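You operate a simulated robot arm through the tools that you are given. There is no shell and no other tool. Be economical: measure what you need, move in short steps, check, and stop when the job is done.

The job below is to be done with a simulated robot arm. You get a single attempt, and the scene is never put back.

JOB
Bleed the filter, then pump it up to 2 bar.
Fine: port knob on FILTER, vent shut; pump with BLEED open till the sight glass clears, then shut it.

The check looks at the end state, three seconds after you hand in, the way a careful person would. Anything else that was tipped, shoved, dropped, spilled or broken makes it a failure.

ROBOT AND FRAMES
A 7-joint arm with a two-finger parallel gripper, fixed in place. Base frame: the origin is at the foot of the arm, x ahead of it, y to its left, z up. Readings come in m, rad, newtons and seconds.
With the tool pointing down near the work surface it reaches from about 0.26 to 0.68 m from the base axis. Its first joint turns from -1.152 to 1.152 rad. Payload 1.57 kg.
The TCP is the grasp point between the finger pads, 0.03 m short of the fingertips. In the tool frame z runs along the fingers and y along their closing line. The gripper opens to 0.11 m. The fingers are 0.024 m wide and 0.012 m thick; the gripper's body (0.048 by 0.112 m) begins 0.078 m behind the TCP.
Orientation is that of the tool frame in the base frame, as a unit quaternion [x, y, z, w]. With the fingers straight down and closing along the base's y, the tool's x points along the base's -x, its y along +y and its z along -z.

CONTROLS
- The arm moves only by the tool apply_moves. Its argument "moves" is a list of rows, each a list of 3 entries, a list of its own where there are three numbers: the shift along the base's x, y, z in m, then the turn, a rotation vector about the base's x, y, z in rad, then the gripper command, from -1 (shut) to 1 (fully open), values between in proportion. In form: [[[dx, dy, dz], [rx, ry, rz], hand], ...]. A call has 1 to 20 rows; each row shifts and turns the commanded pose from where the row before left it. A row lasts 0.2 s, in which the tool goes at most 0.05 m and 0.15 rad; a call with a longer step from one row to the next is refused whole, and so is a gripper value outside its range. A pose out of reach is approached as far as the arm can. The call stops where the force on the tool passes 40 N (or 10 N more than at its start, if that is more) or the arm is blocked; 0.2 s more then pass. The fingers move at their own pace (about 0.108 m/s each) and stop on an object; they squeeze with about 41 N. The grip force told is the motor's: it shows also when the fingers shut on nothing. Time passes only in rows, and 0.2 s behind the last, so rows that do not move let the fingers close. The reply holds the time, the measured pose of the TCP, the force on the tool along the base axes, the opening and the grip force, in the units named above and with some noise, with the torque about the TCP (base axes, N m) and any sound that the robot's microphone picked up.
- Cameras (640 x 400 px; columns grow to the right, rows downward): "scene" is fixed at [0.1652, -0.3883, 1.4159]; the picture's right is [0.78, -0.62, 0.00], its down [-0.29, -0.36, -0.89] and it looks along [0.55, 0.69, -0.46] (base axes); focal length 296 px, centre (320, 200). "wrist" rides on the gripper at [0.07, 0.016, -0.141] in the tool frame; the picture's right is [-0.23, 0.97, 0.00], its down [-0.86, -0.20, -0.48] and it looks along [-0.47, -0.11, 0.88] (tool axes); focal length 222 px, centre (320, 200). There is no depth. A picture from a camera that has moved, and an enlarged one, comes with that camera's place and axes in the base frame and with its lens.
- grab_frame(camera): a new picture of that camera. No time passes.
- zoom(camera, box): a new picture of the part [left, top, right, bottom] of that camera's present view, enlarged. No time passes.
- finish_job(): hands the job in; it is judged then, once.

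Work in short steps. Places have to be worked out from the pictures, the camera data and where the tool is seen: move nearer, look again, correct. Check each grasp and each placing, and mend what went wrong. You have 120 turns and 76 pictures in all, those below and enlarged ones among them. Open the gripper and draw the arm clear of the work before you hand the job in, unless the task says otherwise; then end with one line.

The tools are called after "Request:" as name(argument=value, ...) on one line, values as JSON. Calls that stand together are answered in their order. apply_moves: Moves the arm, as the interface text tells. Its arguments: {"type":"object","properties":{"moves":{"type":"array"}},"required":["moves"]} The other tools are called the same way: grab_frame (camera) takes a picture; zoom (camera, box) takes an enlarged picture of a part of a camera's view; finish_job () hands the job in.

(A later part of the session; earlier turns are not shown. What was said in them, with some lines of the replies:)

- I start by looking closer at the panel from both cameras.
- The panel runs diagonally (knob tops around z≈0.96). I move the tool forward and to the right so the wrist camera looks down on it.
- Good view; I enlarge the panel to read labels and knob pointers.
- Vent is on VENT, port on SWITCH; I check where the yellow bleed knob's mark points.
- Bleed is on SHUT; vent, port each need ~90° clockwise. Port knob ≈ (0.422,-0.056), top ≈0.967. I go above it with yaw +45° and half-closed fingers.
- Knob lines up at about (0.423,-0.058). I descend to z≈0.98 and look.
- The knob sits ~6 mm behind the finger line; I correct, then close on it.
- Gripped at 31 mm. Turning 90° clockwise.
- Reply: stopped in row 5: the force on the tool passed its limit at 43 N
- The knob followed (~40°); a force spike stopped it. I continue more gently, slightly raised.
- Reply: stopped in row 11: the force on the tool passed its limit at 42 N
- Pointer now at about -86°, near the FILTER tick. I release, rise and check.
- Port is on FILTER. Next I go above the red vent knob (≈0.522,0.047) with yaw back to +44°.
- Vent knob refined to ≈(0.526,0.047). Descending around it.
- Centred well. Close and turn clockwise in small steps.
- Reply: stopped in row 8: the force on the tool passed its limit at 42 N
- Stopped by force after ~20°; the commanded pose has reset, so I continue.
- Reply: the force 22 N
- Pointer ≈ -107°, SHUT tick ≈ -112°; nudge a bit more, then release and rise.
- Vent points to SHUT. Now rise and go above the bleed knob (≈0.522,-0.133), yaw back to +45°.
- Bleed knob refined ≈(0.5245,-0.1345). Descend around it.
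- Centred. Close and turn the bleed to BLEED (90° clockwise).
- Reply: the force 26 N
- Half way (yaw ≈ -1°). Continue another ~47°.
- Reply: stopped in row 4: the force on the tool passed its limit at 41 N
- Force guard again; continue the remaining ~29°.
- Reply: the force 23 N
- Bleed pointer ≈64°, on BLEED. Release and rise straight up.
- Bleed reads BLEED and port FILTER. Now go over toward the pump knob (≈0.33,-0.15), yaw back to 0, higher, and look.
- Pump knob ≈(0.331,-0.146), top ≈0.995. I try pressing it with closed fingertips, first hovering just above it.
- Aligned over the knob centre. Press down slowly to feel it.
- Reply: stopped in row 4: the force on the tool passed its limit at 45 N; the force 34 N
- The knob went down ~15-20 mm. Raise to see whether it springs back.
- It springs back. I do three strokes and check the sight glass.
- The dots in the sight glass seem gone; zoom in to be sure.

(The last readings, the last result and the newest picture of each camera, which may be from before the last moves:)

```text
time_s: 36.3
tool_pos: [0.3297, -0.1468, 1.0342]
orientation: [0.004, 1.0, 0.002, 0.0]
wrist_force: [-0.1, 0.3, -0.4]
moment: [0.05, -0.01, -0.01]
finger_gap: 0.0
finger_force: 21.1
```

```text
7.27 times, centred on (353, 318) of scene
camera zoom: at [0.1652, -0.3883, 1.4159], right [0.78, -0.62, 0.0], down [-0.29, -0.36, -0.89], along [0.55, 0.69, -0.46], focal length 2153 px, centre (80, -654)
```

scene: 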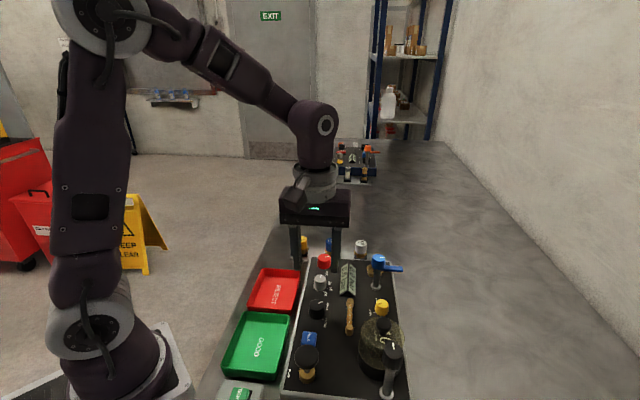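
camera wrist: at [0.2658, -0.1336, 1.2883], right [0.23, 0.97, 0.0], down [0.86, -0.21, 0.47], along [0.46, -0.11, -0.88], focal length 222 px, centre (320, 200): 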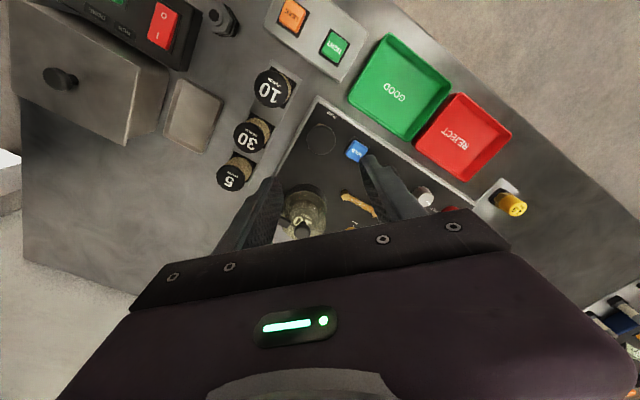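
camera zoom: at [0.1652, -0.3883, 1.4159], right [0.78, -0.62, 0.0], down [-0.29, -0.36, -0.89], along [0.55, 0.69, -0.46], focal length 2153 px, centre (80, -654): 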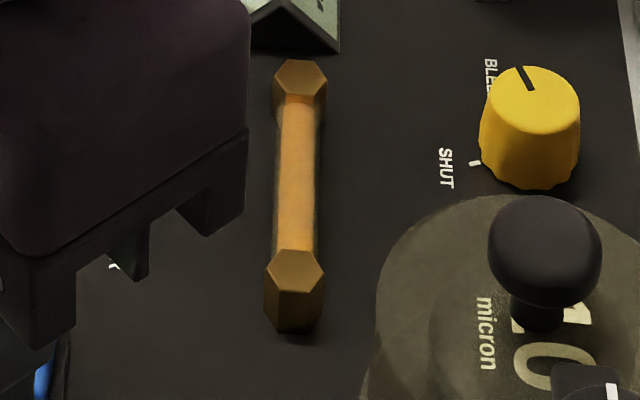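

Sight glass is clear. Return to the bleed knob with yaw -45° to shut it.

Request:
apply_moves(moves=[[[0, 0, 0.04], [0, 0, 0], -0.1], [[0, 0, 0.04], [0, 0, -0.13], -0.1], [[0.03, 0, 0], [0, 0, -0.13], -0.1], [[0.04, 0, 0], [0, 0, -0.13], -0.1], [[0.04, 0, 0], [0, 0, -0.13], -0.1], [[0.04, 0.006, 0], [0, 0, -0.13], -0.1], [[0.03, 0.006, 0], [0, 0, -0.12], -0.1], [[0.0148, 0, -0.01], [0, 0, 0], -0.1], [[0, 0, 0], [0, 0, 0], -0.1]])

Request:
zoom(camera="wrist", box=[200, 60, 440, 260])

```text
time_s: 38.3
tool_pos: [0.5229, -0.136, 1.1044]
orientation: [0.38, 0.925, 0.003, 0.0]
wrist_force: [-0.2, -0.4, -0.5]
moment: [-0.01, 0.01, -0.04]
finger_gap: 0.0495
finger_force: 0.2
```

```text
2.00 times, centred on (320, 160) of wrist
camera zoom: at [0.4855, -0.075, 1.2469], right [0.85, 0.53, 0.0], down [0.47, -0.74, 0.48], along [0.26, -0.4, -0.88], focal length 444 px, centre (320, 280)
```

zoom: 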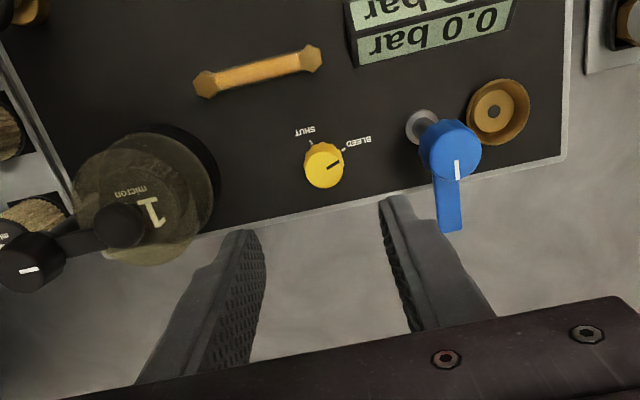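

Tube is bubble-free in this view too. Descend onto the bleed knob.

Request:
apply_moves(moves=[[[0.002, 0.001, -0.04], [0, 0, 0], -0.1], [[0, 0, -0.04], [0, 0, 0], -0.1], [[0, 0, -0.035], [0, 0, 0], -0.1], [[0, 0, -0.012], [0, 0, 0], -0.1]])

Request:
zoom(camera="wrist", box=[220, 100, 420, 260])

```text
time_s: 39.3
tool_pos: [0.5268, -0.1341, 0.9786]
orientation: [0.38, 0.925, 0.003, 0.0]
wrist_force: [0.7, 0.2, 0.4]
moment: [0.03, 0.03, 0.01]
finger_gap: 0.0495
finger_force: 0.0
```

```text
2.50 times, centred on (320, 180) of wrist
camera zoom: at [0.4883, -0.0742, 1.1209], right [0.85, 0.53, 0.0], down [0.47, -0.74, 0.48], along [0.26, -0.4, -0.88], focal length 555 px, centre (320, 250)
```

zoom: 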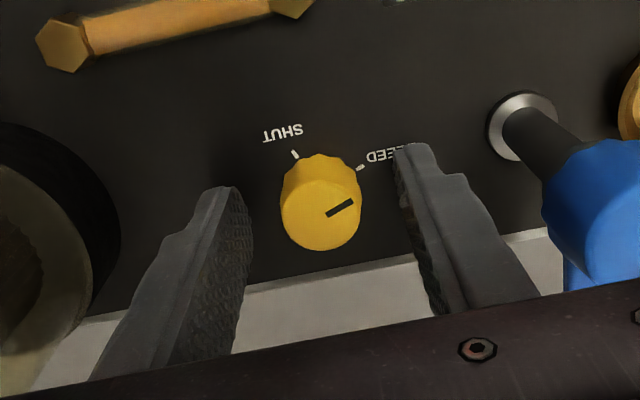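

Centred. Close and turn counter-clockwise.

Request:
apply_moves(moves=[[[-0.001, 0, -0.001], [0, 0, 0], -0.6], [[0, 0, 0], [0, 0, 0], -1], [[0, 0, 0], [0, 0, 0], -1], [[0, 0, 0], [0, 0, 0.08], -1], [[0, 0, 0], [0, 0, 0.08], -1], [[0, 0, 0], [0, 0, 0.08], -1], [[0, 0, 0], [0, 0, 0.08], -1], [[0, 0, 0], [0, 0, 0.08], -1], [[0, 0, 0], [0, 0, 0.08], -1], [[0, 0, 0], [0, 0, 0.08], -1], [[0, 0, 0], [0, 0, 0.08], -1], [[0, 0, 0], [0, 0, 0.08], -1], [[0, 0, 0], [0, 0, 0.08], -1], [[0, 0, 0], [0, 0, 0.08], -1], [[0, 0, 0], [0, 0, 0.08], -1]])

```text
time_s: 42.5
tool_pos: [0.5264, -0.1364, 0.9777]
orientation: [-0.09, 0.996, 0.002, 0.001]
wrist_force: [15.0, -6.5, 31.4]
moment: [-0.22, -0.6, 0.03]
finger_gap: 0.0253
finger_force: 36.8
```

Yaw +10°; another ~34° needed. Force up is 31 N, so I ease up 1 mm.

Request:
apply_moves(moves=[[[0, 0, 0.001], [0, 0, 0.06], -1], [[0, 0, 0], [0, 0, 0.08], -1], [[0, 0, 0], [0, 0, 0.08], -1], [[0, 0, 0], [0, 0, 0.08], -1], [[0, 0, 0], [0, 0, 0.08], -1], [[0, 0, 0], [0, 0, 0.08], -1], [[0, 0, 0], [0, 0, 0.08], -1], [[0, 0, 0], [0, 0, 0.06], -1]])

Request:
zoom(camera="wrist", box=[220, 100, 420, 260])

```text
time_s: 44.3
tool_pos: [0.5266, -0.1351, 0.9779]
orientation: [-0.381, 0.925, 0.001, -0.001]
wrist_force: [19.2, -33.9, -6.0]
moment: [-0.56, -0.99, -0.07]
finger_gap: 0.0254
finger_force: 37.1
```

```text
2.50 times, centred on (320, 180) of wrist
camera zoom: at [0.4659, -0.1731, 1.1199], right [-0.52, 0.85, 0.0], down [0.75, 0.46, 0.48], along [0.4, 0.25, -0.88], focal length 555 px, centre (320, 250)
```

zoom: 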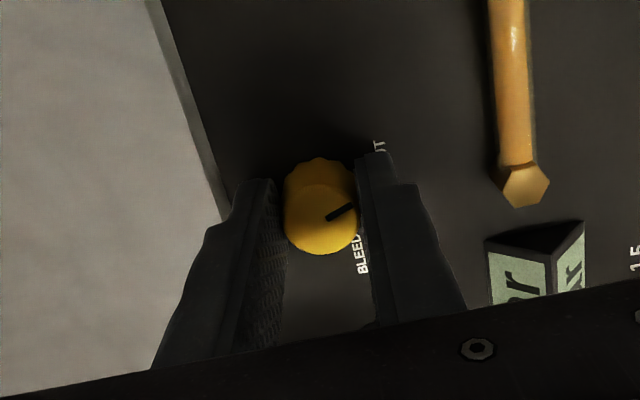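

Pointer back to its original SHUT angle (~153°). Release, rise, and verify.

Request:
apply_moves(moves=[[[0, 0, 0], [0, 0, 0], -0.15], [[0, 0, 0], [0, 0, 0], -0.15], [[0, 0, 0.04], [0, 0, 0], -0.15], [[0, 0, 0.05], [0, 0, 0], -0.15], [[0, 0, 0.03], [0, 0, 0], -0.15]])

Request:
zoom(camera="wrist", box=[220, 60, 460, 240])

```text
time_s: 45.5
tool_pos: [0.5252, -0.1329, 1.0973]
orientation: [-0.38, 0.925, 0.002, -0.001]
wrist_force: [0.8, 0.1, 0.0]
moment: [0.02, -0.03, 0.0]
finger_gap: 0.0466
finger_force: 0.1
```

```text
2.22 times, centred on (340, 150) of wrist
camera zoom: at [0.4647, -0.1704, 1.2404], right [-0.52, 0.85, 0.0], down [0.75, 0.46, 0.48], along [0.4, 0.25, -0.88], focal length 494 px, centre (276, 311)
```

zoom: 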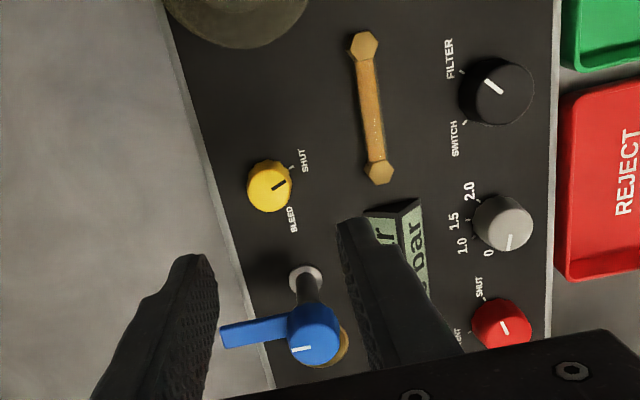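

Bleed is shut, glass clear. Return over the pump with closed fingers and do one stroke, then read the gauge.

Request:
apply_moves(moves=[[[-0.02, 0, 0.03], [0, 0, -0.13], -1], [[-0.03, -0.002, 0], [0, 0, -0.13], -1], [[-0.03, -0.002, 0], [0, 0, -0.13], -1], [[-0.03, -0.002, 0], [0, 0, -0.13], -1], [[-0.03, -0.002, 0], [0, 0, -0.13], -1], [[-0.03, -0.002, 0], [0, 0, -0.13], -1], [[-0.023, -0.003, -0.02], [0, 0, 0], -1], [[0, 0, -0.04], [0, 0, 0], -1], [[0, 0, -0.032], [0, 0, 0], -1], [[0, 0, 0], [0, 0, 0], -1]])

```text
time_s: 47.7
tool_pos: [0.3332, -0.1497, 1.0355]
orientation: [0.001, 1.0, 0.002, -0.002]
wrist_force: [0.4, -0.6, 0.2]
moment: [0.02, 0.02, 0.02]
finger_gap: 0.0
finger_force: 21.5
```

One stroke down and up.

Request:
apply_moves(moves=[[[-0.001, 0.003, 0], [0, 0, 0], -1], [[0, 0, -0.022], [0, 0, 0], -1], [[0, 0, 0], [0, 0, 0], -1], [[0, 0, 0.022], [0, 0, 0], -1], [[0, 0, 0], [0, 0, 0], -1]])

Request:
zoom(camera="scene", box=[325, 255, 385, 345])

```text
time_s: 48.9
tool_pos: [0.331, -0.1419, 1.0382]
orientation: [0.0, 1.0, 0.003, -0.001]
wrist_force: [0.6, -0.3, -0.3]
moment: [0.0, 0.0, -0.01]
finger_gap: 0.0
finger_force: 21.4
```

```text
4.44 times, centred on (355, 300) of scene
camera zoom: at [0.1652, -0.3883, 1.4159], right [0.78, -0.62, 0.0], down [-0.29, -0.36, -0.89], along [0.55, 0.69, -0.46], focal length 1316 px, centre (164, -244)
```

zoom: 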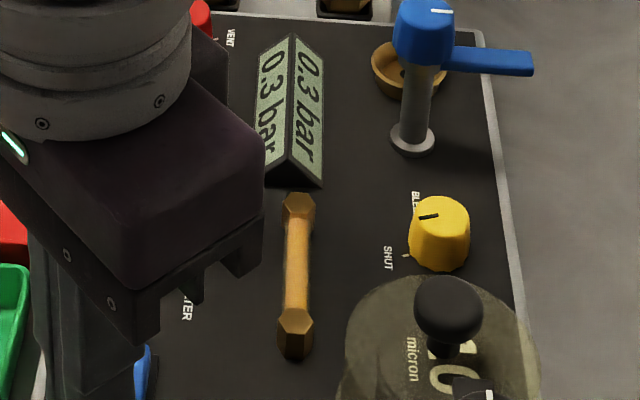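

0.3 bar per stroke. Three more strokes.

Request:
apply_moves(moves=[[[0, -0.003, -0.003], [0, 0, 0], -1], [[0, 0, -0.022], [0, 0, 0], -1], [[0, 0, 0], [0, 0, 0], -1], [[0, 0, 0.022], [0, 0, 0], -1], [[0, 0, 0], [0, 0, 0], -1], [[0, 0, -0.022], [0, 0, 0], -1], [[0, 0, 0], [0, 0, 0], -1], [[0, 0, 0.022], [0, 0, 0], -1], [[0, 0, 0], [0, 0, 0], -1], [[0, 0, -0.022], [0, 0, 0], -1], [[0, 0, 0], [0, 0, 0], -1], [[0, 0, 0.022], [0, 0, 0], -1], [[0, 0, 0], [0, 0, 0], -1]])

Request:
zoom(camera="scene", box=[325, 255, 385, 345])

```text
time_s: 51.7
tool_pos: [0.3291, -0.146, 1.0336]
orientation: [0.0, 1.0, 0.003, -0.001]
wrist_force: [-0.9, -0.4, 0.6]
moment: [-0.03, -0.02, -0.02]
finger_gap: 0.0001
finger_force: 21.3
```

```text
4.44 times, centred on (355, 300) of scene
camera zoom: at [0.1652, -0.3883, 1.4159], right [0.78, -0.62, 0.0], down [-0.29, -0.36, -0.89], along [0.55, 0.69, -0.46], focal length 1316 px, centre (164, -244)
```

zoom: 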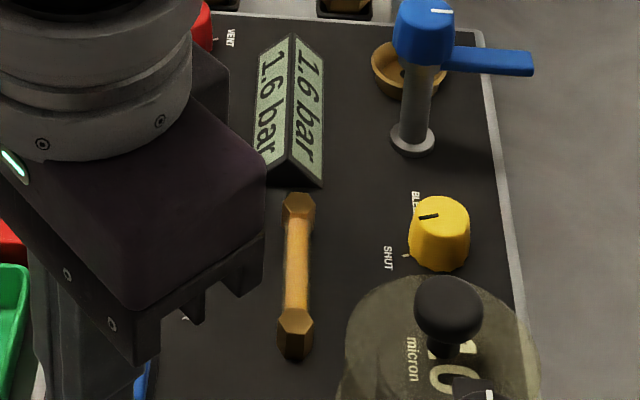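

1.6 bar: these strokes give ≈0.43 each. One identical stroke should give ≈2.0.

Request:
apply_moves(moves=[[[0, 0, -0.021], [0, 0, 0], -1], [[0, 0, 0], [0, 0, 0], -1], [[0, 0, 0.022], [0, 0, 0], -1], [[0, 0, 0], [0, 0, 0], -1]])

Request:
zoom(camera="scene", box=[325, 255, 385, 345])

```text
time_s: 52.7
tool_pos: [0.3318, -0.1452, 1.0333]
orientation: [0.0, 1.0, 0.002, -0.001]
wrist_force: [0.0, -0.8, -0.2]
moment: [0.0, 0.0, -0.01]
finger_gap: 0.0
finger_force: 21.8
```

```text
4.44 times, centred on (355, 300) of scene
camera zoom: at [0.1652, -0.3883, 1.4159], right [0.78, -0.62, 0.0], down [-0.29, -0.36, -0.89], along [0.55, 0.69, -0.46], focal length 1316 px, centre (164, -244)
```

zoom: 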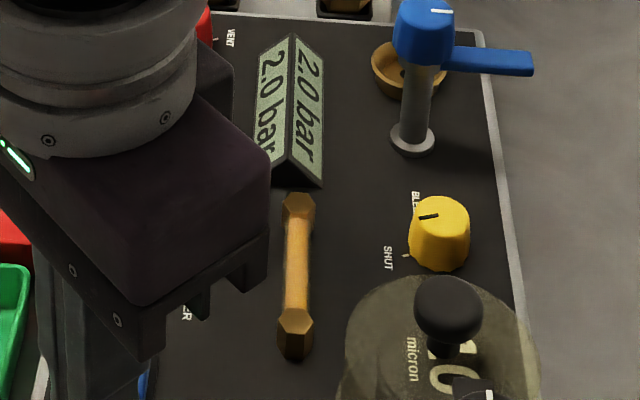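

2.0 bar. I rise clear of the work with the gripper opened, wait a few seconds and check that it holds.

Request:
apply_moves(moves=[[[0, 0, 0.04], [0, 0, 0], -1], [[0, 0, 0.04], [0, 0, 0], -1], [[0, 0.01, 0.04], [0, 0, 0], 0], [[0, 0.03, 0.04], [0, 0, 0], 1], [[0, 0.04, 0.03], [0, 0, 0], 1], [[0, 0.04, 0], [0, 0, 0], 1], [[0, 0.04, 0], [0, 0, 0], 1], [[0, 0.04, 0], [0, 0, 0], 1], [[0, 0, 0], [0, 0, 0], 1], [[0, 0, 0], [0, 0, 0], 1], [[0, 0, 0], [0, 0, 0], 1], [[0, 0, 0], [0, 0, 0], 1], [[0, 0, 0], [0, 0, 0], 1], [[0, 0, 0], [0, 0, 0], 1], [[0, 0, 0], [0, 0, 0], 1]])

Request:
zoom(camera="scene", box=[220, 230, 440, 400])

Request:
zoom(camera="scene", box=[300, 245, 390, 330])

```text
time_s: 55.9
tool_pos: [0.3349, 0.0559, 1.2199]
orientation: [0.0, 1.0, 0.002, -0.001]
wrist_force: [0.5, -0.3, -0.2]
moment: [-0.02, 0.03, 0.03]
finger_gap: 0.11
finger_force: 0.2
```

```text
2.35 times, centred on (330, 315) of scene
camera zoom: at [0.1652, -0.3883, 1.4159], right [0.78, -0.62, 0.0], down [-0.29, -0.36, -0.89], along [0.55, 0.69, -0.46], focal length 697 px, centre (296, -71)
```

zoom: 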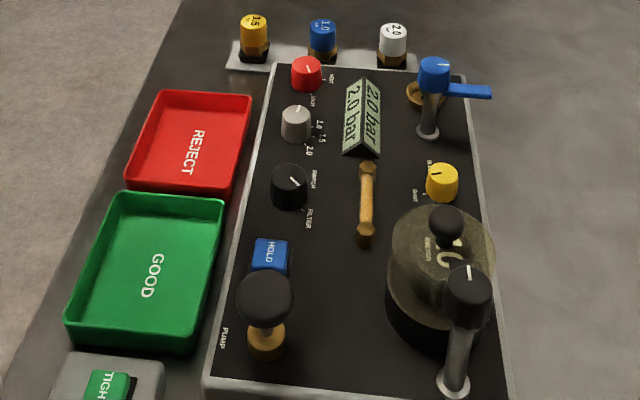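

```text
4.71 times, centred on (345, 288) of scene
camera zoom: at [0.1652, -0.3883, 1.4159], right [0.78, -0.62, 0.0], down [-0.29, -0.36, -0.89], along [0.55, 0.69, -0.46], focal length 1393 px, centre (202, -212)
```

zoom: 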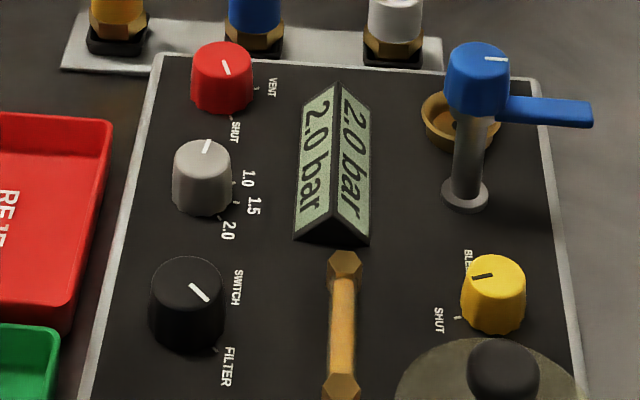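

After about 3 s the gauge still reads 2.0 bar. The sight glass is clear, bleed and vent are shut, the port is on FILTER, and nothing else has moved, so I hand in.

Request:
finish_job()

```text
The job is handed in.
```

I bled the filter until the sight glass cleared, shut the bleed and pumped it to 2.0 bar. The gauge still read 2.0 about 3 s later, with the port on FILTER, the vent shut and the arm clear.
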